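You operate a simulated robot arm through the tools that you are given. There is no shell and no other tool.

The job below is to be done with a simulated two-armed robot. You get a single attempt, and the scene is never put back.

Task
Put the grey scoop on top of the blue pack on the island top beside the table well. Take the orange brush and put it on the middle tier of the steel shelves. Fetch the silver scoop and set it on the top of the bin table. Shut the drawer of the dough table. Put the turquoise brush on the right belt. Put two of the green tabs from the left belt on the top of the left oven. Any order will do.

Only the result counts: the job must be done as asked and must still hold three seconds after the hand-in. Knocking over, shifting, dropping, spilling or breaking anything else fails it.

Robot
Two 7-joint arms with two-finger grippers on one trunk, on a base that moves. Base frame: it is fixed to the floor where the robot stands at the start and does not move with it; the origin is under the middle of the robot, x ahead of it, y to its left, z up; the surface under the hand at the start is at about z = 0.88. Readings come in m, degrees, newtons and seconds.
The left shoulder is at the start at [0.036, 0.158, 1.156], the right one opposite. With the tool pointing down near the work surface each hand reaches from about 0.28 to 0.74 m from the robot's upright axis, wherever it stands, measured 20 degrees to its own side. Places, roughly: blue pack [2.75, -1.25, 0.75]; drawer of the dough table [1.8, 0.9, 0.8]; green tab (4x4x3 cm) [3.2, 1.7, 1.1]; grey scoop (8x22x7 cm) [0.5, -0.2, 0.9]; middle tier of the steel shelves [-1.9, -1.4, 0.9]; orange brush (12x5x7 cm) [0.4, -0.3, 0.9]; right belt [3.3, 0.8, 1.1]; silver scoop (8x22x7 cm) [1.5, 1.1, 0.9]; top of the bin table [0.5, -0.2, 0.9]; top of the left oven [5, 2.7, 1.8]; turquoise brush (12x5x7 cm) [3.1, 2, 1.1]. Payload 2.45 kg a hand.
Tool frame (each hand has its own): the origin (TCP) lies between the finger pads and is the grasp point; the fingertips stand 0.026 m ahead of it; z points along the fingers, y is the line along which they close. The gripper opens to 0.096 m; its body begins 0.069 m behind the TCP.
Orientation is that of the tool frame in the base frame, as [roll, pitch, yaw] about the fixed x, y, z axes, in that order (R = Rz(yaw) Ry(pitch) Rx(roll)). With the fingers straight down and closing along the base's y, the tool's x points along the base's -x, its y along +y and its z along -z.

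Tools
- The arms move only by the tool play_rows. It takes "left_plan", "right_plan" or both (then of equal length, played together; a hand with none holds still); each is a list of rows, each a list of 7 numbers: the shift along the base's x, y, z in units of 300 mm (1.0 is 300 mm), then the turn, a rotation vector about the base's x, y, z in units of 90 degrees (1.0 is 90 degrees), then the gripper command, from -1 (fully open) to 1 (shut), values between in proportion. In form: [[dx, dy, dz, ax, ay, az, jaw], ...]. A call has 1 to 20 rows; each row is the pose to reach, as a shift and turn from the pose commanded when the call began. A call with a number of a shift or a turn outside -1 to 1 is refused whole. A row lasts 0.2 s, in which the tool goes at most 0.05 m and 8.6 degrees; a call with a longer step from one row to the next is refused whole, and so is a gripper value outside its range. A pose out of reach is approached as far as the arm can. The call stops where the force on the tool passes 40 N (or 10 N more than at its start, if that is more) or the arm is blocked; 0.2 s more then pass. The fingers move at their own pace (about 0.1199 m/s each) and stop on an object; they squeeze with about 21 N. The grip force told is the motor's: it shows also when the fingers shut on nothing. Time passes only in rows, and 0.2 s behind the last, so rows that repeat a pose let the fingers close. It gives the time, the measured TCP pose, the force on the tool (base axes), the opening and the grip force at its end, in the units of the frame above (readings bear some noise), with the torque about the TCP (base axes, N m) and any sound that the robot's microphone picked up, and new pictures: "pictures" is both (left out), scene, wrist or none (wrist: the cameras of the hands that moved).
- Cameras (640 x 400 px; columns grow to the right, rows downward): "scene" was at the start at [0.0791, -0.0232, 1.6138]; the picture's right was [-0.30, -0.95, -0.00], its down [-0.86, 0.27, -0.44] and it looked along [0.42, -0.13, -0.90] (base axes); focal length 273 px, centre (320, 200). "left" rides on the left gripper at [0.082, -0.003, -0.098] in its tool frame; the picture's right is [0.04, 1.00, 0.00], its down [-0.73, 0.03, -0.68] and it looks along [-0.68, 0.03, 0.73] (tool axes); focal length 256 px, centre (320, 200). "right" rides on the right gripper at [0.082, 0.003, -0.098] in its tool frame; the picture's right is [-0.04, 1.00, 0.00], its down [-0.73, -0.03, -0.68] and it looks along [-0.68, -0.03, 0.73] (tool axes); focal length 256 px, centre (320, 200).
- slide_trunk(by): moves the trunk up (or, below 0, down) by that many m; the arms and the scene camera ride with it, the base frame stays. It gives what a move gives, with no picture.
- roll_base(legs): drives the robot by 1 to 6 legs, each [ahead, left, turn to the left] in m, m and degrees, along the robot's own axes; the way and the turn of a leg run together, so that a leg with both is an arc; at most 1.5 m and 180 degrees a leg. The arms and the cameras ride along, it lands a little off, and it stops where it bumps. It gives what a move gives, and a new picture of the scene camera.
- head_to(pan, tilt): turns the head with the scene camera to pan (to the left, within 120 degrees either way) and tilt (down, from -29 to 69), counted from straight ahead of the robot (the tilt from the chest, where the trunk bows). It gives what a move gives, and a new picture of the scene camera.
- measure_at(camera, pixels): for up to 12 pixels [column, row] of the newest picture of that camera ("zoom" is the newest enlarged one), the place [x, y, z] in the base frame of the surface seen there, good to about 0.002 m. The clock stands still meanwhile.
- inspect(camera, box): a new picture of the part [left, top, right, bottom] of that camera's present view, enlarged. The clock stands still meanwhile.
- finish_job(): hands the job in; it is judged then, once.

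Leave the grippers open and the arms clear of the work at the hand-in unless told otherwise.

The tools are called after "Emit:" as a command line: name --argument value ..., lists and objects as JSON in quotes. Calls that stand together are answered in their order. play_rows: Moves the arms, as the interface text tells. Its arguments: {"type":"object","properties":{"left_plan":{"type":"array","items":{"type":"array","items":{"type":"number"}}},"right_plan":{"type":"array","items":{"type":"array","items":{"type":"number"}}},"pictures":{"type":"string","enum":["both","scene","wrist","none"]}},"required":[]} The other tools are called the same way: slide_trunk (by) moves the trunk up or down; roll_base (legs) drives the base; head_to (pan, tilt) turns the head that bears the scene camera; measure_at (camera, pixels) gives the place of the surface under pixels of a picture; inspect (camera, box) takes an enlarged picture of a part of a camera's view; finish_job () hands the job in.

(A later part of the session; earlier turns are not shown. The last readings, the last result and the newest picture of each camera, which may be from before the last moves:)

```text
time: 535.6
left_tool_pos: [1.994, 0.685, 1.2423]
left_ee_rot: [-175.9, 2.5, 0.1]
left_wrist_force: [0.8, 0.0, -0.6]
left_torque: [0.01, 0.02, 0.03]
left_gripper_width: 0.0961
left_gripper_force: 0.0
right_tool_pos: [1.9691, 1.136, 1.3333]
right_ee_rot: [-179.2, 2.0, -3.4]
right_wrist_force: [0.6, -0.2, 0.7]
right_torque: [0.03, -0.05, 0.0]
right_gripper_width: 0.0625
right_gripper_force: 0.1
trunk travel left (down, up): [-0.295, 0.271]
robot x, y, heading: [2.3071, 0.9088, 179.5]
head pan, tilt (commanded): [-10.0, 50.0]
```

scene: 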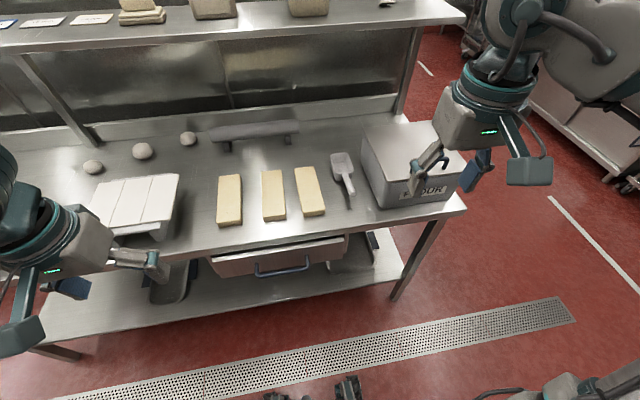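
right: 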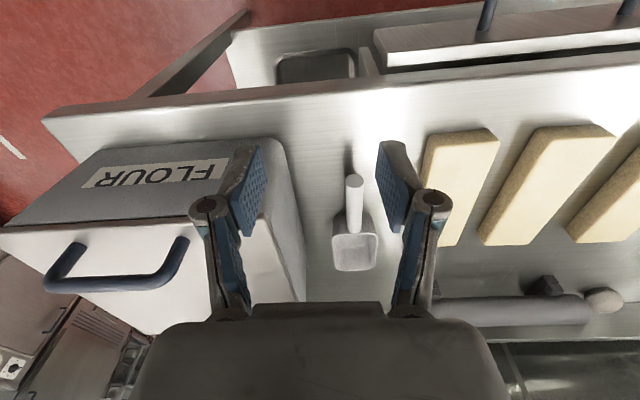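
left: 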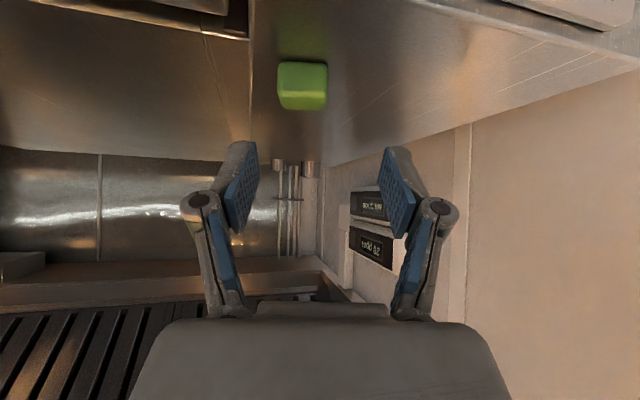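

Calm also at normal height; only base moves excite it. I extend the right hand forward and down over the handle.

Emit:
play_rows --right_plan '[[-0.08, 0, -0.04, 0, 0, 0, -0.3], [-0.18, 0, -0.08, 0, 0, 0, -0.3], [-0.29, 0, -0.14, 0, 0, 0, -0.3], [-0.4, 0, -0.2, 0, 0, 0, -0.3], [-0.51, 0, -0.26, 0, 0, 0, -0.3], [-0.62, 0, -0.33, 0, 0, 0, -0.3], [-0.73, 0, -0.4, 0, 0, 0, -0.3], [-0.84, 0, -0.47, 0, 0, 0, -0.3], [-0.93, 0, -0.54, 0, 0, 0, -0.3], [-1.0, 0, -0.6, 0, 0, 0, -0.3], [-1.0, 0, -0.6, 0, 0, 0, -0.3]]'

```text
time: 538.0
left_tool_pos: [1.9941, 0.6868, 1.2429]
left_ee_rot: [-175.9, 2.4, 0.0]
left_wrist_force: [-0.2, 0.5, -0.2]
left_torque: [-0.03, 0.0, 0.02]
left_gripper_width: 0.0961
left_gripper_force: 0.1
right_tool_pos: [1.7203, 1.1545, 1.1233]
right_ee_rot: [-179.2, 1.9, -3.3]
right_wrist_force: [0.7, -0.7, 0.4]
right_torque: [0.0, 0.0, 0.02]
right_gripper_width: 0.0623
right_gripper_force: 0.1
right hand out of reach, approached as far as the arm can: row 7, 8, 9, 10, 11
trunk travel left (down, up): [-0.295, 0.271]
robot x, y, heading: [2.3049, 0.9069, 179.8]
head pan, tilt (commanded): [-10.0, 50.0]
```

scene: 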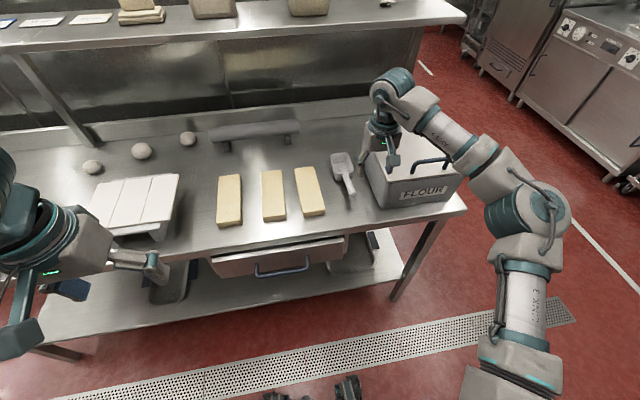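
right: 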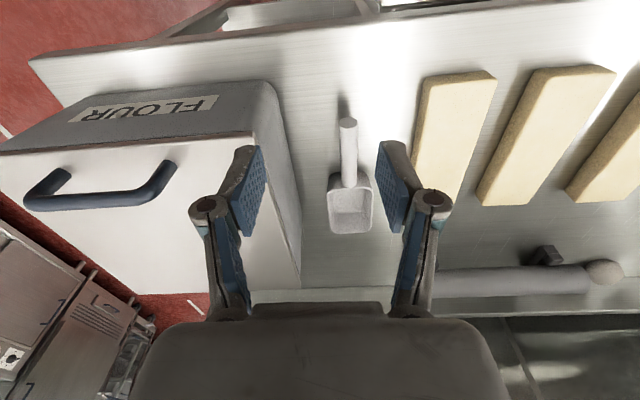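

The arm stops at 0.59 m. I must stand about 0.1 m closer. I draw back, lower the trunk (for damping), creep forward in small legs, and let it calm down again.

Emit:
play_rows --right_plan '[[0.1, -0.02, 0.08, 0, 0, 0, -0.3], [0.22, -0.04, 0.14, 0, 0, 0, -0.3], [0.34, -0.06, 0.2, 0, 0, 0, -0.3], [0.46, -0.08, 0.24, 0, 0, 0, -0.3], [0.58, -0.08, 0.26, 0, 0, 0, -0.3], [0.7, -0.08, 0.28, 0, 0, 0, -0.3], [0.8, -0.08, 0.28, 0, 0, 0, -0.3], [0.8, -0.08, 0.28, 0, 0, 0, -0.3]]' --pictures "none"

Emit:
slide_trunk --by -0.2

Emit:
roll_base --legs '[[0.018, 0, 0], [0.018, 0, 0], [0.018, 0, 0], [0.018, 0, 0], [0.018, 0, 0], [0.018, 0, 0]]'

Emit:
head_to --pan -10 --tilt 52

Emit:
head_to --pan -10 --tilt 50

Emit:
head_to --pan -10 --tilt 52

```text
time: 539.8
left_tool_pos: [1.9929, 0.6862, 1.2431]
left_ee_rot: [-175.9, 2.3, 0.1]
left_wrist_force: [0.1, -0.5, -0.2]
left_torque: [-0.03, -0.02, 0.03]
left_gripper_width: 0.0961
left_gripper_force: 0.0
right_tool_pos: [1.9581, 1.1273, 1.2075]
right_ee_rot: [-179.3, 1.9, -3.3]
right_wrist_force: [-0.3, -0.1, 0.2]
right_torque: [-0.01, -0.04, 0.02]
right_gripper_width: 0.0622
right_gripper_force: 0.1
trunk travel left (down, up): [-0.295, 0.271]
robot x, y, heading: [2.3076, 0.9088, 179.6]
head pan, tilt (commanded): [-10.0, 50.0]
```

```text
time: 542.0
left_tool_pos: [1.9947, 0.6863, 1.044]
left_ee_rot: [-175.9, 2.4, 0.1]
left_wrist_force: [0.0, 0.0, -0.6]
left_torque: [0.0, 0.03, 0.03]
left_gripper_width: 0.096
left_gripper_force: 0.1
right_tool_pos: [1.9597, 1.1298, 1.0096]
right_ee_rot: [-179.4, 1.9, -3.3]
right_wrist_force: [0.2, 0.4, -0.2]
right_torque: [-0.03, 0.0, -0.01]
right_gripper_width: 0.0624
right_gripper_force: 0.0
trunk travel left (down, up): [-0.095, 0.471]
robot x, y, heading: [2.3036, 0.9089, 179.6]
head pan, tilt (commanded): [-10.0, 50.0]
```

```text
time: 544.6
left_tool_pos: [1.8869, 0.6868, 1.0443]
left_ee_rot: [-175.8, 2.5, 0.2]
left_wrist_force: [0.1, 0.0, 0.2]
left_torque: [-0.03, 0.0, -0.05]
left_gripper_width: 0.0957
left_gripper_force: 0.0
right_tool_pos: [1.851, 1.1304, 1.0087]
right_ee_rot: [-179.3, 2.1, -3.4]
right_wrist_force: [0.4, 0.0, 0.9]
right_torque: [0.0, -0.02, 0.0]
right_gripper_width: 0.0624
right_gripper_force: 0.1
trunk travel left (down, up): [-0.095, 0.471]
robot x, y, heading: [2.1979, 0.9086, 179.8]
head pan, tilt (commanded): [-10.0, 50.0]
```

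scene: 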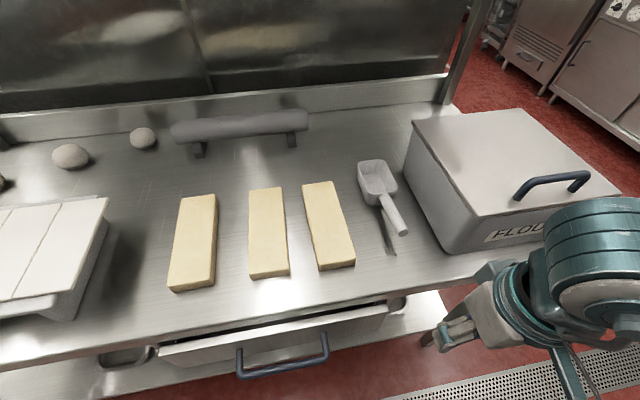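

```text
time: 545.3
left_tool_pos: [1.8889, 0.6871, 1.0438]
left_ee_rot: [-175.9, 2.7, 0.0]
left_wrist_force: [-0.6, -0.2, -0.2]
left_torque: [-0.02, -0.01, -0.02]
left_gripper_width: 0.0959
left_gripper_force: 0.0
right_tool_pos: [1.8519, 1.132, 1.01]
right_ee_rot: [-179.3, 2.2, -3.3]
right_wrist_force: [-0.3, 0.9, 0.0]
right_torque: [0.02, -0.04, -0.01]
right_gripper_width: 0.0622
right_gripper_force: 0.0
trunk travel left (down, up): [-0.095, 0.471]
robot x, y, heading: [2.1967, 0.9127, 179.4]
head pan, tilt (commanded): [-10.0, 52.0]
```

scene: 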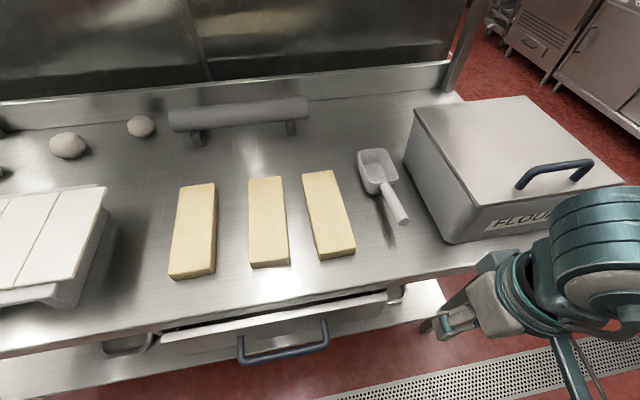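

```text
time: 545.9
left_tool_pos: [1.8889, 0.6873, 1.0443]
left_ee_rot: [-175.9, 2.7, 0.1]
left_wrist_force: [0.4, 0.8, -0.5]
left_torque: [-0.01, 0.01, -0.03]
left_gripper_width: 0.0962
left_gripper_force: 0.0
right_tool_pos: [1.8523, 1.1304, 1.0107]
right_ee_rot: [-179.2, 2.1, -3.3]
right_wrist_force: [-0.2, -1.0, -0.4]
right_torque: [-0.01, 0.04, 0.06]
right_gripper_width: 0.0626
right_gripper_force: 0.0
trunk travel left (down, up): [-0.095, 0.471]
robot x, y, heading: [2.1978, 0.9068, 179.5]
head pan, tilt (commanded): [-10.0, 50.0]
```

scene: 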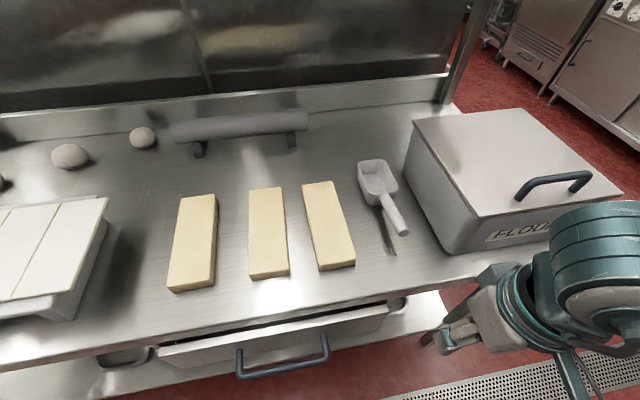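

```text
time: 546.5
left_tool_pos: [1.8901, 0.6876, 1.0448]
left_ee_rot: [-175.9, 2.6, 0.1]
left_wrist_force: [0.3, 0.1, -0.6]
left_torque: [-0.02, 0.02, 0.0]
left_gripper_width: 0.096
left_gripper_force: 0.1
right_tool_pos: [1.8532, 1.1317, 1.0106]
right_ee_rot: [-179.4, 2.1, -3.3]
right_wrist_force: [0.2, 0.3, 0.1]
right_torque: [0.04, -0.01, 0.01]
right_gripper_width: 0.0623
right_gripper_force: 0.1
trunk travel left (down, up): [-0.095, 0.471]
robot x, y, heading: [2.1981, 0.9105, 179.3]
head pan, tilt (commanded): [-10.0, 52.0]
```

scene: 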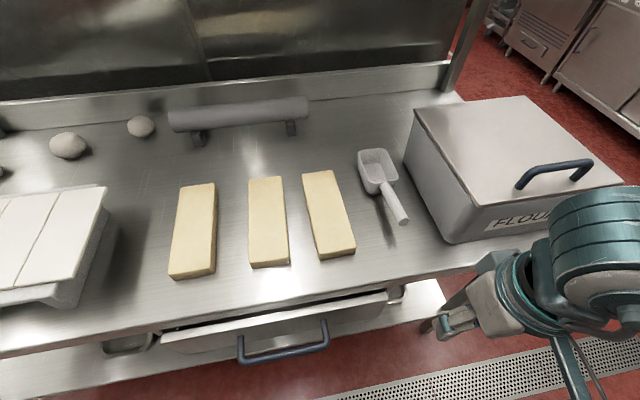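

Small legs cause no sway at all. I raise the trunk and creep 4 cm further ahead.

Emit:
slide_trunk --by 0.2

Emit:
roll_base --legs '[[0.015, 0, 0], [0.015, 0, 0], [0.015, 0, 0]]'

```text
time: 548.7
left_tool_pos: [1.8889, 0.6877, 1.2442]
left_ee_rot: [-175.9, 2.6, 0.0]
left_wrist_force: [-0.4, -0.3, 0.2]
left_torque: [0.01, -0.03, 0.0]
left_gripper_width: 0.0959
left_gripper_force: 0.0
right_tool_pos: [1.8517, 1.1306, 1.2097]
right_ee_rot: [-179.4, 2.1, -3.3]
right_wrist_force: [-0.9, -0.1, -0.4]
right_torque: [-0.02, 0.01, -0.01]
right_gripper_width: 0.0624
right_gripper_force: 0.0
trunk travel left (down, up): [-0.295, 0.271]
robot x, y, heading: [2.1992, 0.9072, 179.4]
head pan, tilt (commanded): [-10.0, 52.0]
```

```text
time: 550.2
left_tool_pos: [1.8467, 0.6876, 1.2457]
left_ee_rot: [-175.8, 2.8, 0.0]
left_wrist_force: [0.0, 0.2, 0.2]
left_torque: [0.0, 0.02, -0.02]
left_gripper_width: 0.0961
left_gripper_force: 0.1
right_tool_pos: [1.8091, 1.1316, 1.2109]
right_ee_rot: [-179.3, 2.4, -3.3]
right_wrist_force: [0.2, -0.2, -0.4]
right_torque: [-0.02, -0.02, 0.01]
right_gripper_width: 0.0622
right_gripper_force: 0.1
trunk travel left (down, up): [-0.295, 0.271]
robot x, y, heading: [2.1524, 0.9108, 179.6]
head pan, tilt (commanded): [-10.0, 52.0]
```

scene: 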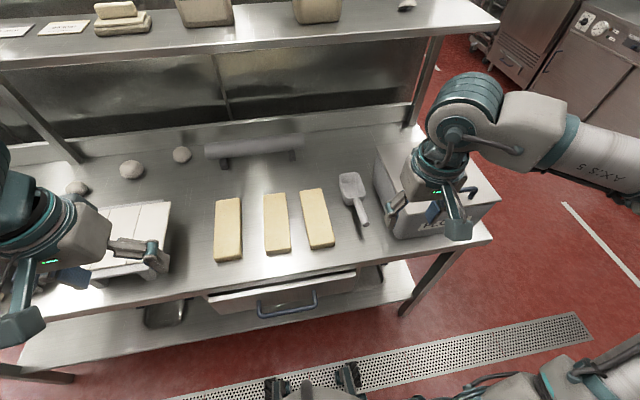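

Calm at x = 2.152. I move the right hand to a hover over the handle at (1.605,1.127).

Emit:
play_rows --right_plan '[[-0.1, 0, -0.02, 0, 0, 0, -0.3], [-0.22, -0.005, -0.05, 0, 0, 0, -0.3], [-0.34, -0.01, -0.1, 0, 0, 0, -0.3], [-0.46, -0.015, -0.16, 0, 0, 0, -0.3], [-0.57, -0.015, -0.24, 0, 0, 0, -0.3], [-0.65, -0.015, -0.34, 0, 0, 0, -0.3], [-0.68, -0.015, -0.46, 0, 0, 0, -0.3], [-0.68, -0.015, -0.46, 0, 0, 0, -0.3]]'

```text
time: 552.0
left_tool_pos: [1.8465, 0.687, 1.2459]
left_ee_rot: [-175.7, 2.8, 0.0]
left_wrist_force: [0.0, 0.5, -0.1]
left_torque: [-0.01, 0.01, -0.02]
left_gripper_width: 0.0962
left_gripper_force: 0.0
right_tool_pos: [1.6048, 1.1279, 1.0742]
right_ee_rot: [-179.3, 2.2, -3.3]
right_wrist_force: [-0.5, 0.2, -0.2]
right_torque: [-0.02, 0.06, -0.02]
right_gripper_width: 0.0622
right_gripper_force: 0.0
trunk travel left (down, up): [-0.295, 0.271]
robot x, y, heading: [2.149, 0.908, 179.4]
head pan, tilt (commanded): [-10.0, 52.0]
```

scene: 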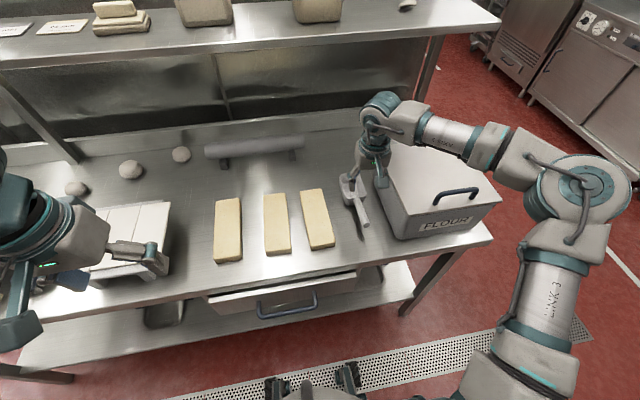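
right: 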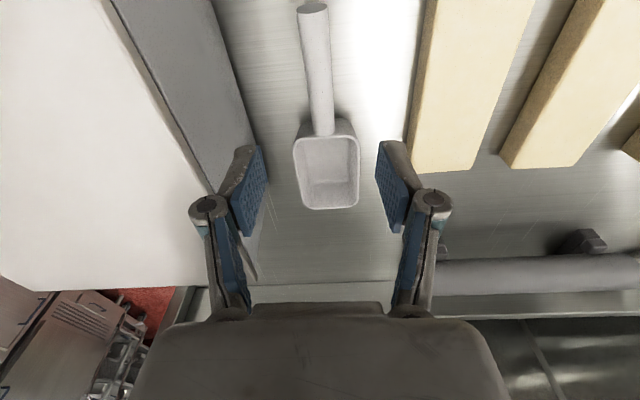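

Right over the handle and within reach. I correct the 3° yaw and lower to z = 0.945.

Emit:
play_rows --right_plan '[[0, 0, -0.08, 0, 0, 0.02, -0.3], [0, 0, -0.17, 0, 0, 0.037, -0.3], [0, 0, -0.26, 0, 0, 0.037, -0.3], [0, 0, -0.35, 0, 0, 0.037, -0.3], [0, 0, -0.41, 0, 0, 0.037, -0.3], [0, 0, -0.43, 0, 0, 0.037, -0.3], [0, 0, -0.43, 0, 0, 0.037, -0.3]]' --pictures "wrist"

```text
time: 553.6
left_tool_pos: [1.8456, 0.6883, 1.2461]
left_ee_rot: [-175.8, 2.8, 0.0]
left_wrist_force: [0.2, 0.3, 0.0]
left_torque: [-0.03, 0.03, 0.01]
left_gripper_width: 0.096
left_gripper_force: 0.0
right_tool_pos: [1.6051, 1.1277, 0.944]
right_ee_rot: [-179.2, 2.3, 0.0]
right_wrist_force: [-0.2, -0.7, -0.3]
right_torque: [-0.04, 0.03, 0.04]
right_gripper_width: 0.0622
right_gripper_force: 0.1
trunk travel left (down, up): [-0.295, 0.271]
robot x, y, heading: [2.1524, 0.9108, 179.4]
head pan, tilt (commanded): [-10.0, 52.0]
```

right: 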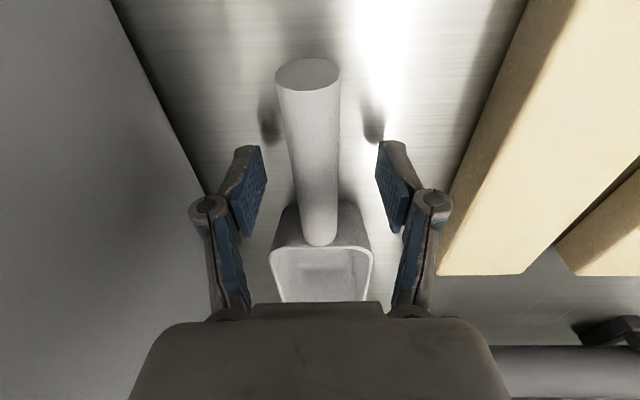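

The handle is centred between the pads. I close the right gripper.

Emit:
play_rows --right_plan '[[0, 0, 0, 0, 0, 0, 0.3], [0, 0, 0, 0, 0, 0, 1], [0, 0, 0, 0, 0, 0, 1], [0, 0, 0, 0, 0, 0, 1], [0, 0, 0, 0, 0, 0, 1]]' --pictures "wrist"

```text
time: 554.8
left_tool_pos: [1.8464, 0.6872, 1.2447]
left_ee_rot: [-175.8, 2.9, 0.0]
left_wrist_force: [-0.6, 0.0, -0.4]
left_torque: [0.05, -0.01, 0.0]
left_gripper_width: 0.0957
left_gripper_force: 0.0
right_tool_pos: [1.6041, 1.1276, 0.9441]
right_ee_rot: [-179.3, 2.4, -0.1]
right_wrist_force: [-0.3, 0.3, 0.3]
right_torque: [0.0, -0.05, -0.02]
right_gripper_width: 0.02
right_gripper_force: 21.1
trunk travel left (down, up): [-0.295, 0.271]
robot x, y, heading: [2.1512, 0.9105, 179.3]
head pan, tilt (commanded): [-10.0, 52.0]
```

right: 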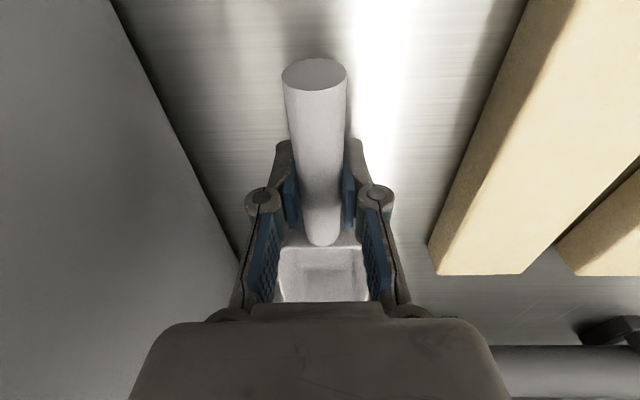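

Gripped (opening 0.020). I lift the scoop straight up, then draw it back beside the FLOUR box.

Emit:
play_rows --right_plan '[[0, 0, 0.05, 0, 0, 0, 1], [0, 0, 0.14, 0, 0, 0, 1], [0, 0, 0.26, 0, 0, 0, 1], [0, 0, 0.38, 0, 0, 0, 1], [0, 0, 0.5, 0, 0, 0, 1], [0, 0, 0.62, 0, 0, 0, 1], [0.08, 0, 0.72, 0, 0, 0, 1], [0.2, 0, 0.78, 0, 0, 0, 1], [0.34, 0, 0.8, 0, 0, 0, 1], [0.48, 0, 0.8, 0, 0, 0, 1], [0.62, 0, 0.8, 0, 0, 0, 1], [0.72, 0, 0.8, 0, 0, 0, 1], [0.72, 0, 0.8, 0, 0, 0, 1]]'

```text
time: 557.6
left_tool_pos: [1.8455, 0.6871, 1.2455]
left_ee_rot: [-175.8, 2.7, 0.0]
left_wrist_force: [-0.4, 0.5, -0.8]
left_torque: [0.03, -0.02, 0.02]
left_gripper_width: 0.0959
left_gripper_force: 0.0
right_tool_pos: [1.8239, 1.1258, 1.1835]
right_ee_rot: [-179.3, 2.2, 0.0]
right_wrist_force: [-0.6, 0.4, -0.2]
right_torque: [0.0, -0.11, 0.0]
right_gripper_width: 0.0202
right_gripper_force: 20.6
trunk travel left (down, up): [-0.295, 0.271]
robot x, y, heading: [2.1526, 0.9132, 179.5]
head pan, tilt (commanded): [-10.0, 52.0]
```

scene: 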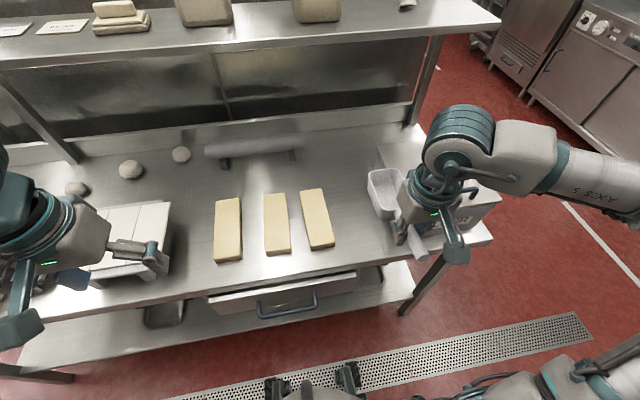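
right: 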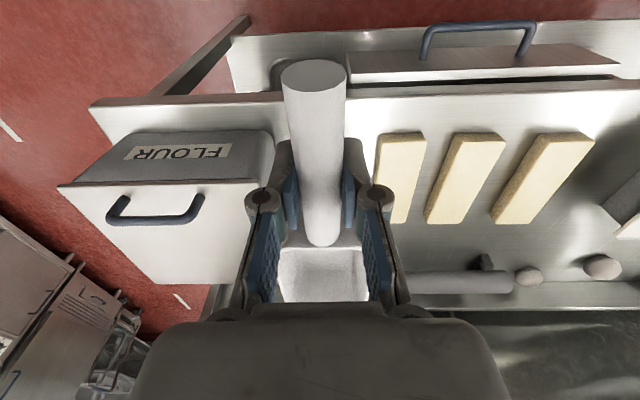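

The silver scoop is in the right hand. Now I look to the north-west for the shorter way round the divider's north end.

Emit:
head_to --pan -45 --tilt 25

```text
time: 558.6
left_tool_pos: [1.8456, 0.6875, 1.2452]
left_ee_rot: [-175.9, 2.8, 0.0]
left_wrist_force: [-0.3, -0.4, -0.1]
left_torque: [0.03, 0.02, -0.03]
left_gripper_width: 0.0959
left_gripper_force: 0.1
right_tool_pos: [1.8253, 1.1249, 1.1838]
right_ee_rot: [-179.4, 2.3, 0.1]
right_wrist_force: [-0.3, -0.2, -0.6]
right_torque: [0.0, -0.12, 0.0]
right_gripper_width: 0.0199
right_gripper_force: 20.8
trunk travel left (down, up): [-0.295, 0.271]
robot x, y, heading: [2.1563, 0.913, 179.3]
head pan, tilt (commanded): [-45.0, 25.0]
```

scene: 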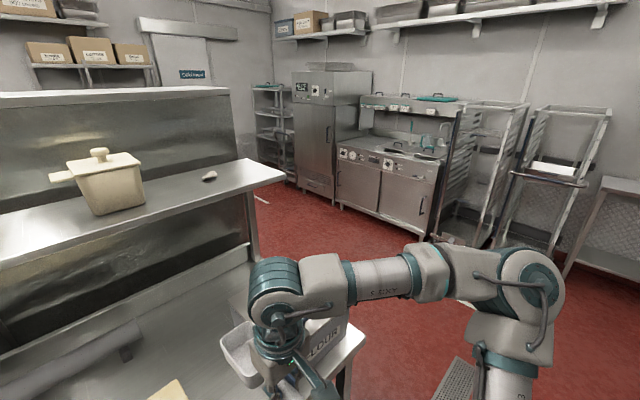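

I measure the divider's end and the appliances' front edges along that passage.

Emit:
measure_at --camera "scene" --pixels '[[228, 100], [255, 190], [300, 195], [340, 205], [415, 235], [470, 245], [550, 245], [270, 215], [350, 240], [420, 225], [265, 110], [310, 90]]'

```text
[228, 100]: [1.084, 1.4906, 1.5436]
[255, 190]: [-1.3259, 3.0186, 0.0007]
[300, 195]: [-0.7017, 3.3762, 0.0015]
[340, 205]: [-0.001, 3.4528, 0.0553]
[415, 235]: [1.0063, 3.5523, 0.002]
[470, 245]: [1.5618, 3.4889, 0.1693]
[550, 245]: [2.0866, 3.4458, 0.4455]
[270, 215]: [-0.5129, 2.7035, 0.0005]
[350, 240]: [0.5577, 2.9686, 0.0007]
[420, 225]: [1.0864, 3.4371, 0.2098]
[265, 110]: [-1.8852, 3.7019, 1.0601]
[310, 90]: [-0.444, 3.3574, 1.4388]
```

The passage between the divider's end (y = 1.5) and the appliances (y ≥ 3.4) is wide. I back off, sidestep north to y ≈ 2.4 and go west.

Emit:
roll_base --legs '[[-0.2, 0, 0], [0, -1.5, 0]]'

Emit:
head_to --pan 20 --tilt 25

```text
time: 567.0
left_tool_pos: [2.0419, 2.1302, 1.2463]
left_ee_rot: [-175.9, 2.8, 2.1]
left_wrist_force: [0.0, -0.8, 0.0]
left_torque: [-0.03, 0.0, 0.0]
left_gripper_width: 0.0959
left_gripper_force: 0.1
right_tool_pos: [2.0056, 2.5668, 1.1838]
right_ee_rot: [-179.4, 2.3, 2.1]
right_wrist_force: [-0.3, -0.3, -1.2]
right_torque: [0.01, -0.08, 0.0]
right_gripper_width: 0.02
right_gripper_force: 21.0
trunk travel left (down, up): [-0.295, 0.271]
robot x, y, heading: [2.3408, 2.3646, -178.4]
head pan, tilt (commanded): [-45.0, 25.0]
```

scene: 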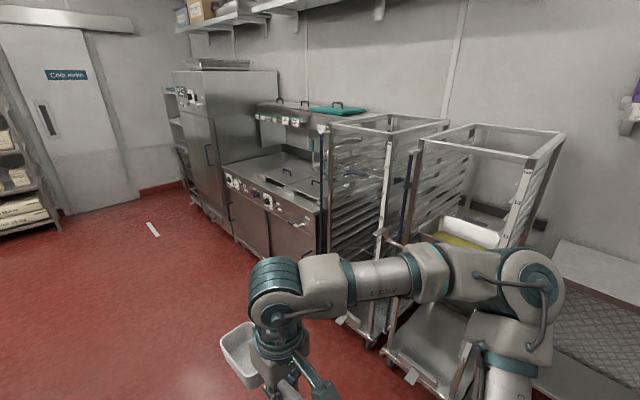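

```text
time: 568.4
left_tool_pos: [2.0431, 2.1278, 1.2469]
left_ee_rot: [-175.8, 2.9, 2.2]
left_wrist_force: [0.1, -0.3, 0.3]
left_torque: [-0.03, -0.03, 0.01]
left_gripper_width: 0.096
left_gripper_force: 0.1
right_tool_pos: [2.0065, 2.5659, 1.1854]
right_ee_rot: [-179.3, 2.4, 2.0]
right_wrist_force: [-0.9, -0.5, -0.8]
right_torque: [-0.02, -0.07, -0.02]
right_gripper_width: 0.0202
right_gripper_force: 20.0
trunk travel left (down, up): [-0.295, 0.271]
robot x, y, heading: [2.3368, 2.3584, -178.4]
head pan, tilt (commanded): [20.0, 25.0]
```

scene: 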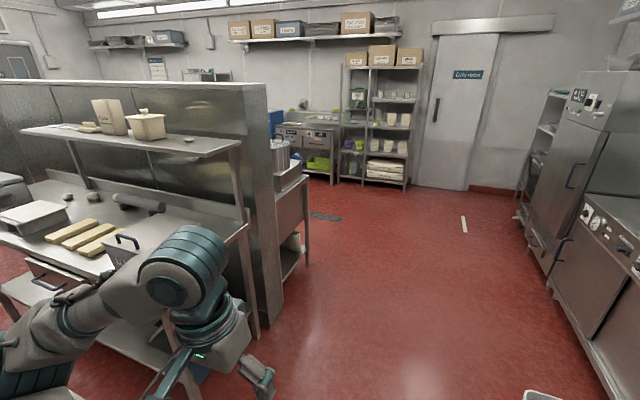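

The way west is clear. I drive on to x ≈ -0.55.

Emit:
roll_base --legs '[[1.5, 0, -1.6], [1.45, 0, 0]]'

Emit:
head_to --pan 100 --tilt 30

```text
time: 582.8
left_tool_pos: [-0.9494, 2.1766, 1.2454]
left_ee_rot: [-175.8, 2.9, 0.4]
left_wrist_force: [-0.5, -0.2, 0.8]
left_torque: [-0.03, 0.03, -0.02]
left_gripper_width: 0.0962
left_gripper_force: 0.0
right_tool_pos: [-0.9733, 2.615, 1.1836]
right_ee_rot: [-179.3, 2.4, 0.3]
right_wrist_force: [0.8, 0.3, -1.8]
right_torque: [-0.04, -0.08, 0.0]
right_gripper_width: 0.02
right_gripper_force: 21.0
trunk travel left (down, up): [-0.295, 0.271]
robot x, y, heading: [-0.6494, 2.4032, 179.8]
head pan, tilt (commanded): [20.0, 25.0]
```

scene: 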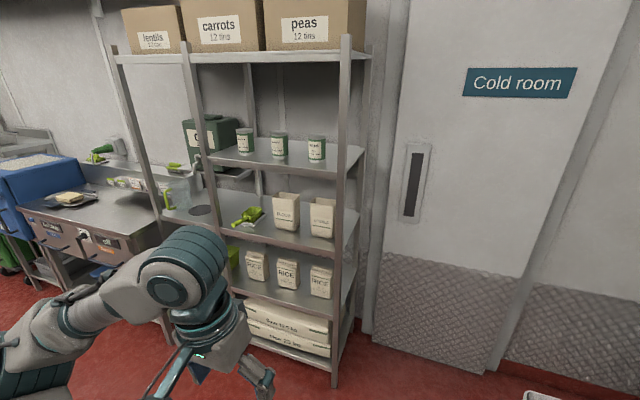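

```text
time: 584.3
left_tool_pos: [-0.9473, 2.1771, 1.2476]
left_ee_rot: [-175.8, 3.0, 0.4]
left_wrist_force: [-0.2, -0.5, 0.3]
left_torque: [-0.01, 0.01, 0.0]
left_gripper_width: 0.0962
left_gripper_force: 0.1
right_tool_pos: [-0.9713, 2.6153, 1.1849]
right_ee_rot: [-179.2, 2.5, 0.4]
right_wrist_force: [-0.3, -0.3, -1.2]
right_torque: [0.05, -0.08, 0.0]
right_gripper_width: 0.0201
right_gripper_force: 21.0
trunk travel left (down, up): [-0.295, 0.271]
robot x, y, heading: [-0.6506, 2.4015, 180.0]
head pan, tilt (commanded): [100.0, 30.0]
```

scene: 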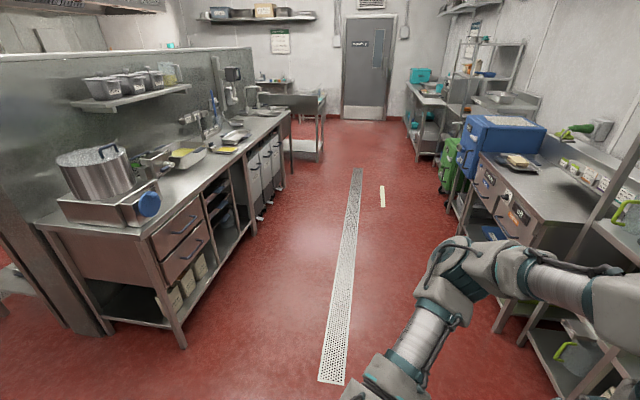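

I measure the fronts along both sides of this aisle before going south.

Emit:
measure_at --camera "scene" --pixels '[[480, 170], [500, 195], [535, 220], [500, 325], [460, 130], [450, 150], [185, 345], [290, 120], [250, 235], [335, 370], [355, 180], [600, 230]]'

```text
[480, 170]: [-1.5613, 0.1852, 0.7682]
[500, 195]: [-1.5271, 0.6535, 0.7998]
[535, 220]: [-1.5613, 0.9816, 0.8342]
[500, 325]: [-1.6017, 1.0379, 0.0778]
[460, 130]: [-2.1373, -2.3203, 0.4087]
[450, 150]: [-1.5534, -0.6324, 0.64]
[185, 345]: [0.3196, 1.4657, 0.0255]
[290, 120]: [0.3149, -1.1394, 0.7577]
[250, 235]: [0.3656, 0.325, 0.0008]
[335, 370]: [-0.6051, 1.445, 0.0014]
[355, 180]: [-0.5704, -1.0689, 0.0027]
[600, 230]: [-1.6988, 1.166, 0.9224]
```

The aisle is about 1.85 m wide. I turn here to face east, then sidestep south to the bin table (y ≈ -0.2).

Emit:
roll_base --legs '[[0, 0, 180], [0.05, -1.5, 0], [0.05, -1.1, 0]]'

Emit:
head_to --pan -10 --tilt 45

```text
refused: leg 2 is longer than a leg can be; nothing moved
```

```text
time: 586.2
left_tool_pos: [-0.9465, 2.1772, 1.2469]
left_ee_rot: [-175.9, 3.0, 0.4]
left_wrist_force: [-0.2, 0.0, -1.2]
left_torque: [0.01, -0.02, -0.02]
left_gripper_width: 0.0958
left_gripper_force: 0.2
right_tool_pos: [-0.9705, 2.6151, 1.1855]
right_ee_rot: [-179.3, 2.5, 0.4]
right_wrist_force: [0.0, -0.1, -0.2]
right_torque: [0.0, -0.07, 0.04]
right_gripper_width: 0.0198
right_gripper_force: 21.4
trunk travel left (down, up): [-0.295, 0.271]
robot x, y, heading: [-0.6477, 2.4028, 179.9]
head pan, tilt (commanded): [-10.0, 45.0]
```

scene: 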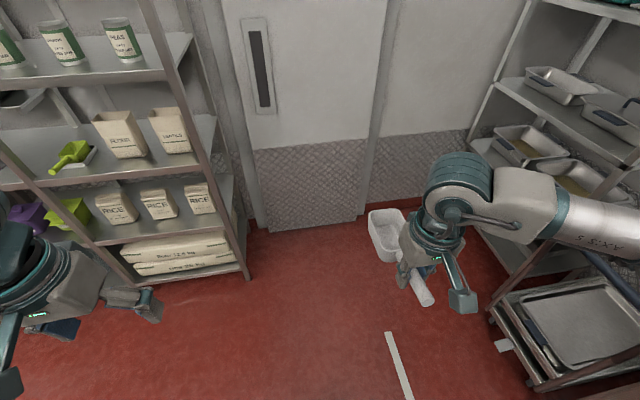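

The second leg was slightly too long and the call was refused. I check the cart at the lower right before turning.

Emit:
measure_at --camera "scene" --pixels '[[500, 345], [530, 390], [495, 305], [620, 350], [245, 280], [225, 180], [565, 240], [430, 190]]'

```text
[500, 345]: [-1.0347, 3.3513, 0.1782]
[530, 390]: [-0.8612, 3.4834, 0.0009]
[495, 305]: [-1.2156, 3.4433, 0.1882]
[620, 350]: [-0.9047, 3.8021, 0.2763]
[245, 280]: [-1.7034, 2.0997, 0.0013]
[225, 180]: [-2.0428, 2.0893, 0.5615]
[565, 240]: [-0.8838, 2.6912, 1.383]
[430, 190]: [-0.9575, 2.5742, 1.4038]
```

All is more than 0.9 m away. I turn and sidestep south.

Emit:
roll_base --legs '[[0, 0, 180], [0, -1.4, 0], [0, -1.2, 0]]'

Emit:
head_to --pan -10 --tilt 40

```text
time: 606.2
left_tool_pos: [-0.1997, 0.0661, 1.2481]
left_ee_rot: [-175.9, 3.0, -175.8]
left_wrist_force: [0.6, -0.6, -0.1]
left_torque: [0.02, 0.0, 0.0]
left_gripper_width: 0.0959
left_gripper_force: 0.1
right_tool_pos: [-0.1451, -0.368, 1.1852]
right_ee_rot: [-179.5, 2.5, -175.8]
right_wrist_force: [0.4, 0.1, -1.7]
right_torque: [0.03, 0.12, -0.01]
right_gripper_width: 0.0199
right_gripper_force: 20.9
trunk travel left (down, up): [-0.295, 0.271]
robot x, y, heading: [-0.4841, -0.1703, 3.4]
head pan, tilt (commanded): [-10.0, 45.0]
```

scene: 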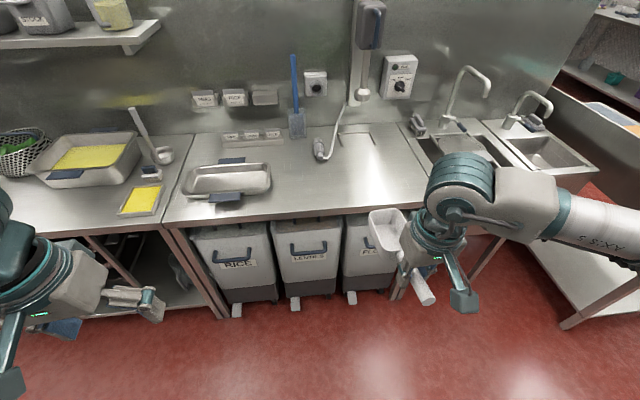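

```text
time: 606.9
left_tool_pos: [-0.2017, 0.0743, 1.2471]
left_ee_rot: [-175.7, 3.2, -175.8]
left_wrist_force: [0.0, 1.0, -0.5]
left_torque: [-0.02, 0.01, 0.0]
left_gripper_width: 0.096
left_gripper_force: 0.0
right_tool_pos: [-0.148, -0.3603, 1.1878]
right_ee_rot: [-179.2, 2.5, -175.8]
right_wrist_force: [-0.2, -0.5, -0.9]
right_torque: [-0.04, 0.09, 0.01]
right_gripper_width: 0.0197
right_gripper_force: 21.1
trunk travel left (down, up): [-0.295, 0.271]
robot x, y, heading: [-0.4828, -0.1709, 3.7]
head pan, tilt (commanded): [-10.0, 40.0]
```

scene: 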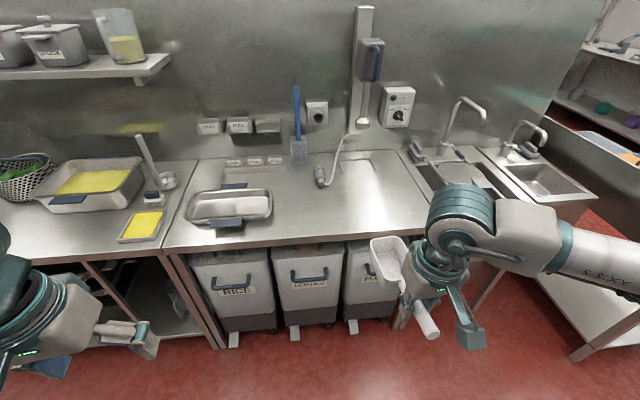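

The bin table's free area is ahead at (345,195). I straighten up and approach, finishing with small legs to avoid sway.

Emit:
roll_base --legs '[[0.28, 0, -3.6], [0.025, 0, 0], [0.02, 0, 0], [0.02, 0, 0], [0.02, 0, 0], [0.02, 0, 0]]'

Emit:
head_to --pan -15 --tilt 58

```text
time: 610.8
left_tool_pos: [0.1872, 0.0633, 1.2503]
left_ee_rot: [-176.0, 3.4, -179.0]
left_wrist_force: [0.3, -0.6, 0.4]
left_torque: [-0.04, -0.03, 0.01]
left_gripper_width: 0.096
left_gripper_force: 0.1
right_tool_pos: [0.2163, -0.3749, 1.1873]
right_ee_rot: [-179.5, 2.8, -179.1]
right_wrist_force: [-0.9, 0.7, -0.1]
right_torque: [-0.01, 0.05, -0.03]
right_gripper_width: 0.0198
right_gripper_force: 21.0
trunk travel left (down, up): [-0.295, 0.271]
robot x, y, heading: [-0.1034, -0.1643, 0.3]
head pan, tilt (commanded): [-10.0, 40.0]
```

scene: 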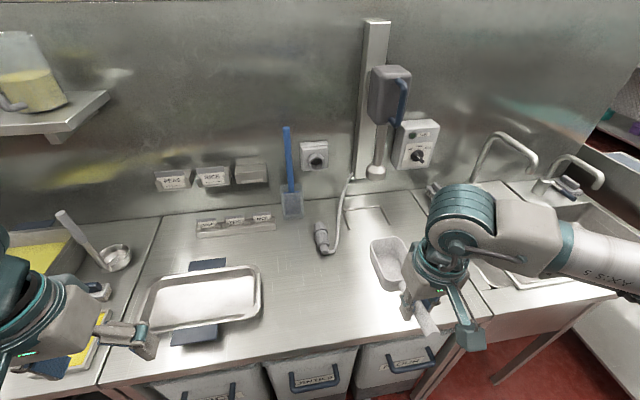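

```text
time: 611.6
left_tool_pos: [0.1888, 0.0636, 1.25]
left_ee_rot: [-176.0, 3.3, -179.0]
left_wrist_force: [0.1, -0.4, 0.8]
left_torque: [0.01, 0.01, -0.03]
left_gripper_width: 0.0962
left_gripper_force: 0.1
right_tool_pos: [0.2186, -0.3748, 1.1862]
right_ee_rot: [-179.4, 2.7, -178.9]
right_wrist_force: [0.2, 0.0, -0.4]
right_torque: [-0.01, 0.07, 0.02]
right_gripper_width: 0.02
right_gripper_force: 21.1
trunk travel left (down, up): [-0.295, 0.271]
robot x, y, heading: [-0.102, -0.1662, 0.4]
head pan, tilt (commanded): [-15.0, 58.0]
```

scene: 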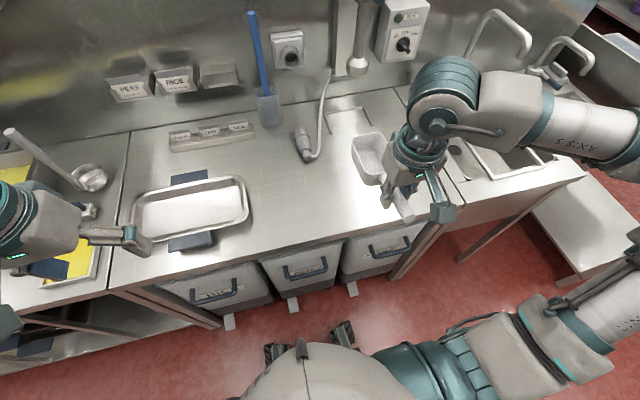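

Calm. I measure the free table area and the spray gun near (303,148), to choose the spot.

Emit:
measure_at --camera "scene" --pixels '[[303, 155], [298, 140], [312, 155], [330, 190], [300, 200], [345, 205], [330, 225], [345, 115], [320, 130], [280, 200]]'

```text
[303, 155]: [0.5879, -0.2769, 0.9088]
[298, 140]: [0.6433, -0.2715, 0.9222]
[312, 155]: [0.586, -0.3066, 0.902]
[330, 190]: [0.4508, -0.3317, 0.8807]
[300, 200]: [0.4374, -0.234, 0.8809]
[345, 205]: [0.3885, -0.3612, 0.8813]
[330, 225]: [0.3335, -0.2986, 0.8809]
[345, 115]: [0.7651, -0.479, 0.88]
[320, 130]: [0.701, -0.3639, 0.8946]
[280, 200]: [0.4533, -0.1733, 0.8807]
```

The gun's end is at (0.587,-0.28). I choose TCP (0.42,-0.39), so the bowl lies at x 0.45–0.57, y -0.43 to -0.35, and go to a hover there.

Emit:
play_rows --right_plan '[[0.1, -0.01, -0.02, 0, 0, 0, 1], [0.22, -0.02, -0.05, 0, 0, 0, 1], [0.34, -0.03, -0.1, 0, 0, 0, 1], [0.46, -0.04, -0.18, 0, 0, 0, 1], [0.57, -0.05, -0.28, 0, 0, 0, 1], [0.65, -0.05, -0.4, 0, 0, 0, 1], [0.67, -0.05, -0.52, 0, 0, 0, 1], [0.67, -0.05, -0.65, 0, 0, 0, 1], [0.67, -0.05, -0.75, 0, 0, 0, 1], [0.67, -0.05, -0.75, 0, 0, 0, 1]]'

```text
time: 613.8
left_tool_pos: [0.1873, 0.0646, 1.2495]
left_ee_rot: [-175.9, 3.4, -178.9]
left_wrist_force: [-0.5, 0.3, 0.0]
left_torque: [-0.06, -0.03, 0.03]
left_gripper_width: 0.0962
left_gripper_force: 0.0
right_tool_pos: [0.4166, -0.3891, 0.9598]
right_ee_rot: [-179.4, 2.8, -178.9]
right_wrist_force: [0.2, -0.3, -0.4]
right_torque: [-0.01, 0.07, 0.03]
right_gripper_width: 0.0201
right_gripper_force: 20.6
trunk travel left (down, up): [-0.295, 0.271]
robot x, y, heading: [-0.1023, -0.1665, 0.4]
head pan, tilt (commanded): [-15.0, 58.0]
```

scene: 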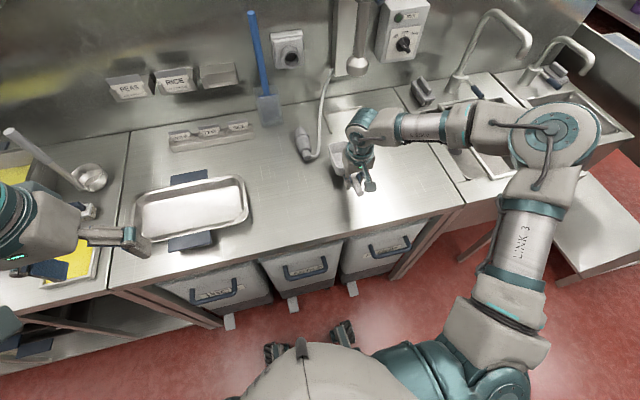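
right: 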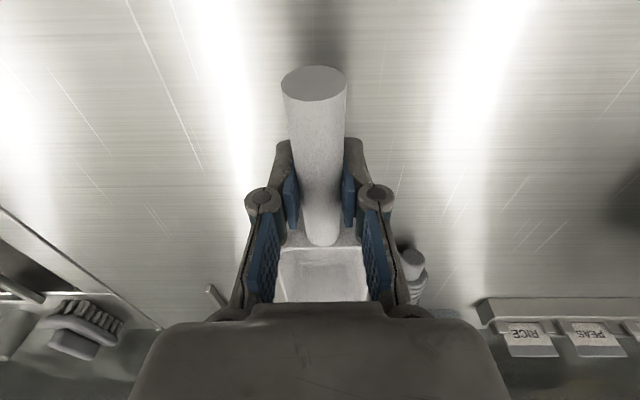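

It hangs about 3.5 cm above contact height. I lower it gently.

Emit:
play_rows --right_plan '[[0, 0, -0.03, 0, 0, 0, 1], [0, 0, -0.06, 0, 0, 0, 1], [0, 0, -0.085, 0, 0, 0, 1], [0, 0, -0.1, 0, 0, 0, 1], [0, 0, -0.1, 0, 0, 0, 1]]' --pictures "none"

```text
time: 615.0
left_tool_pos: [0.1884, 0.0627, 1.2495]
left_ee_rot: [-175.9, 3.3, -179.0]
left_wrist_force: [-0.7, -1.1, 0.5]
left_torque: [-0.02, 0.0, 0.0]
left_gripper_width: 0.0959
left_gripper_force: 0.1
right_tool_pos: [0.4199, -0.3893, 0.932]
right_ee_rot: [-179.4, 2.8, -178.9]
right_wrist_force: [-0.1, -0.3, -0.6]
right_torque: [-0.01, 0.06, -0.02]
right_gripper_width: 0.0201
right_gripper_force: 20.7
trunk travel left (down, up): [-0.295, 0.271]
robot x, y, heading: [-0.1048, -0.1668, 0.5]
head pan, tilt (commanded): [-15.0, 58.0]
```

Emit:
play_rows --right_plan '[[0, 0, -0.01, 0, 0, 0, 1], [0, 0, -0.02, 0, 0, 0, 1], [0, 0, -0.025, 0, 0, 0, 1], [0, 0, -0.025, 0, 0, 0, 1]]' --pictures "none"

```text
time: 616.0
left_tool_pos: [0.1881, 0.0632, 1.249]
left_ee_rot: [-175.9, 3.2, -178.9]
left_wrist_force: [-0.5, -0.6, 0.5]
left_torque: [0.0, -0.02, -0.02]
left_gripper_width: 0.096
left_gripper_force: 0.1
right_tool_pos: [0.4178, -0.3887, 0.9245]
right_ee_rot: [-179.4, 2.8, -179.0]
right_wrist_force: [-2.4, 0.2, 3.8]
right_torque: [0.04, -0.6, 0.04]
right_gripper_width: 0.0198
right_gripper_force: 21.1
trunk travel left (down, up): [-0.295, 0.271]
robot x, y, heading: [-0.1014, -0.1645, 0.5]
head pan, tilt (commanded): [-15.0, 58.0]
```

The bowl's tip touches. I lower another 4 mm so the scoop lies flat.

Emit:
play_rows --right_plan '[[0, 0, -0.007, 0, 0, 0, 1], [0, 0, -0.013, 0, 0, 0, 1], [0, 0, -0.013, 0, 0, 0, 1]]' --pictures "wrist"

```text
time: 616.8
left_tool_pos: [0.1879, 0.0637, 1.2506]
left_ee_rot: [-175.9, 3.4, -178.9]
left_wrist_force: [-0.4, 0.2, -0.3]
left_torque: [0.02, -0.01, -0.01]
left_gripper_width: 0.096
left_gripper_force: 0.1
right_tool_pos: [0.4176, -0.3888, 0.9221]
right_ee_rot: [-179.5, 2.8, -178.9]
right_wrist_force: [-5.8, -0.4, 14.1]
right_torque: [-0.02, -0.42, -0.03]
right_gripper_width: 0.0198
right_gripper_force: 20.7
trunk travel left (down, up): [-0.295, 0.271]
robot x, y, heading: [-0.1037, -0.1625, 0.6]
head pan, tilt (commanded): [-15.0, 58.0]
```

right: 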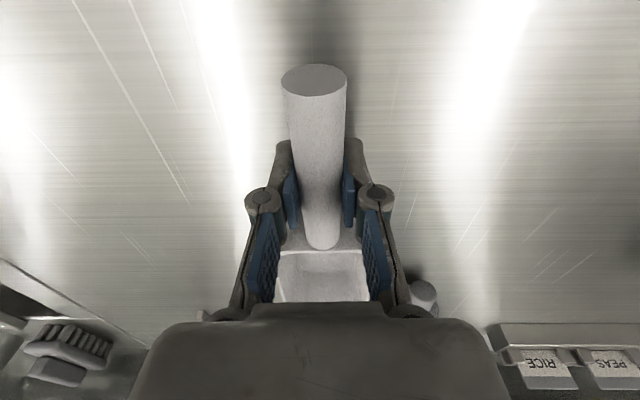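

It rests on the table (14 N). I open the fingers, wait, and rise straight up.

Emit:
play_rows --right_plan '[[0, 0, 0.004, 0, 0, 0, 0.4], [0, 0, 0.004, 0, 0, 0, -0.3], [0, 0, 0.004, 0, 0, 0, -0.3], [0, 0, 0.004, 0, 0, 0, -0.3], [0, 0, 0.06, 0, 0, 0, -0.3], [0, 0, 0.16, 0, 0, 0, -0.3], [0, 0, 0.28, 0, 0, 0, -0.3], [0, 0, 0.4, 0, 0, 0, -0.6], [0, 0, 0.52, 0, 0, 0, -1], [0, 0, 0.64, 0, 0, 0, -1], [-0.08, 0, 0.74, 0, 0, 0, -1], [-0.2, 0, 0.8, 0, 0, 0, -1], [-0.34, 0, 0.82, 0, 0, 0, -1], [-0.48, 0, 0.82, 0, 0, 0, -1], [-0.6, 0, 0.82, 0, 0, 0, -1], [-0.6, 0, 0.82, 0, 0, 0, -1]]'

```text
time: 620.2
left_tool_pos: [0.1902, 0.063, 1.2491]
left_ee_rot: [-175.9, 3.1, -179.0]
left_wrist_force: [0.9, -0.1, 0.0]
left_torque: [-0.01, 0.02, 0.01]
left_gripper_width: 0.0959
left_gripper_force: 0.2
right_tool_pos: [0.2417, -0.3907, 1.1656]
right_ee_rot: [-179.4, 2.7, -179.0]
right_wrist_force: [-0.3, 0.3, -0.2]
right_torque: [0.04, -0.02, -0.02]
right_gripper_width: 0.0961
right_gripper_force: 0.0
trunk travel left (down, up): [-0.295, 0.271]
robot x, y, heading: [-0.0996, -0.1651, 0.4]
head pan, tilt (commanded): [-15.0, 58.0]
```

scene: 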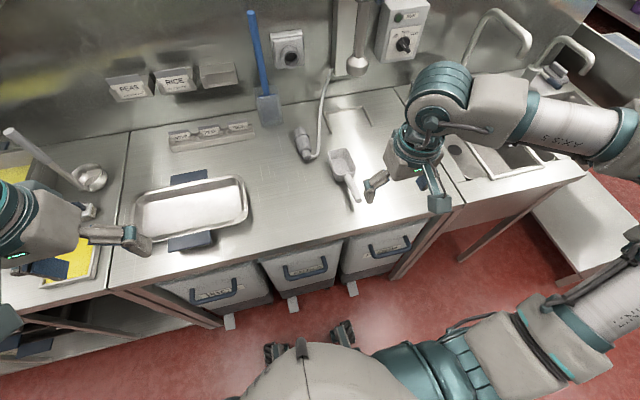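
right: 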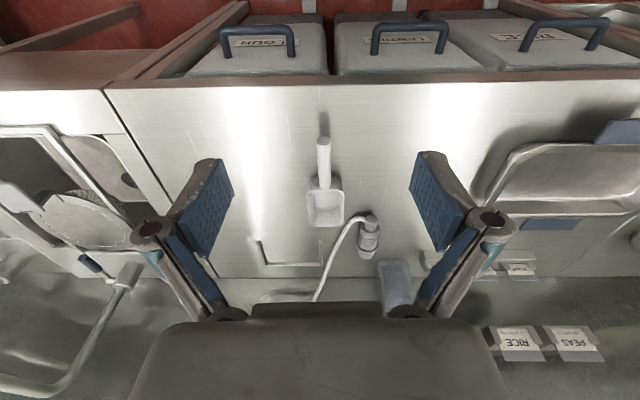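

The silver scoop lies on the bin table. I back the robot off so that both open hands are clear, and check the scoop once more.

Emit:
roll_base --legs '[[-0.02, 0, 0], [-0.35, 0, 0]]'

Emit:
inspect --camera "scene" --box '[200, 60, 480, 260]'

```text
time: 622.8
left_tool_pos: [-0.1769, 0.0613, 1.2494]
left_ee_rot: [-175.9, 3.4, -179.0]
left_wrist_force: [-0.3, 0.0, -0.6]
left_torque: [0.01, -0.03, 0.0]
left_gripper_width: 0.0963
left_gripper_force: 0.0
right_tool_pos: [-0.1241, -0.3937, 1.1654]
right_ee_rot: [-179.3, 2.7, -178.7]
right_wrist_force: [0.1, 0.7, 0.0]
right_torque: [-0.01, 0.01, -0.02]
right_gripper_width: 0.096
right_gripper_force: 0.0
trunk travel left (down, up): [-0.295, 0.271]
robot x, y, heading: [-0.4685, -0.168, 0.5]
head pan, tilt (commanded): [-15.0, 58.0]
```

scene: 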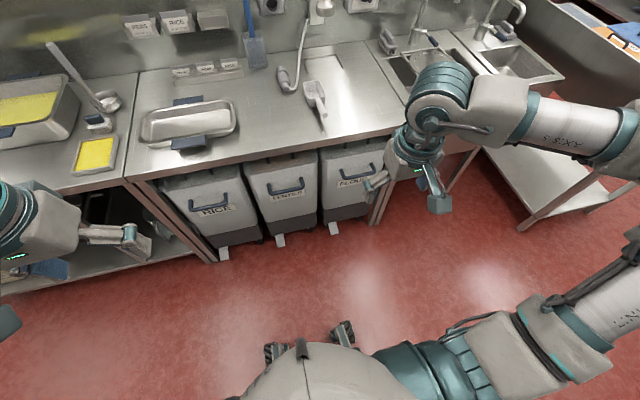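

```text
2.00 times, centred on (340, 160) of scene
```

zoom: 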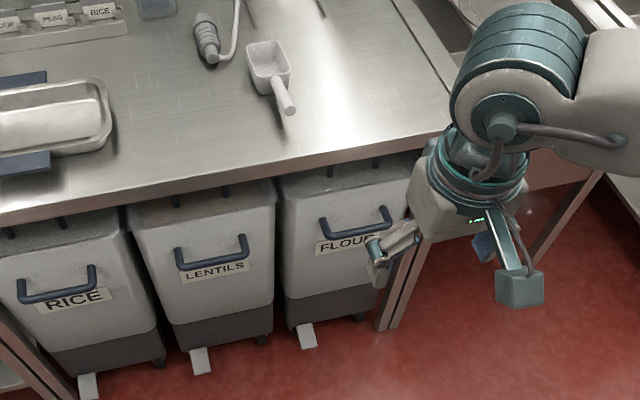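

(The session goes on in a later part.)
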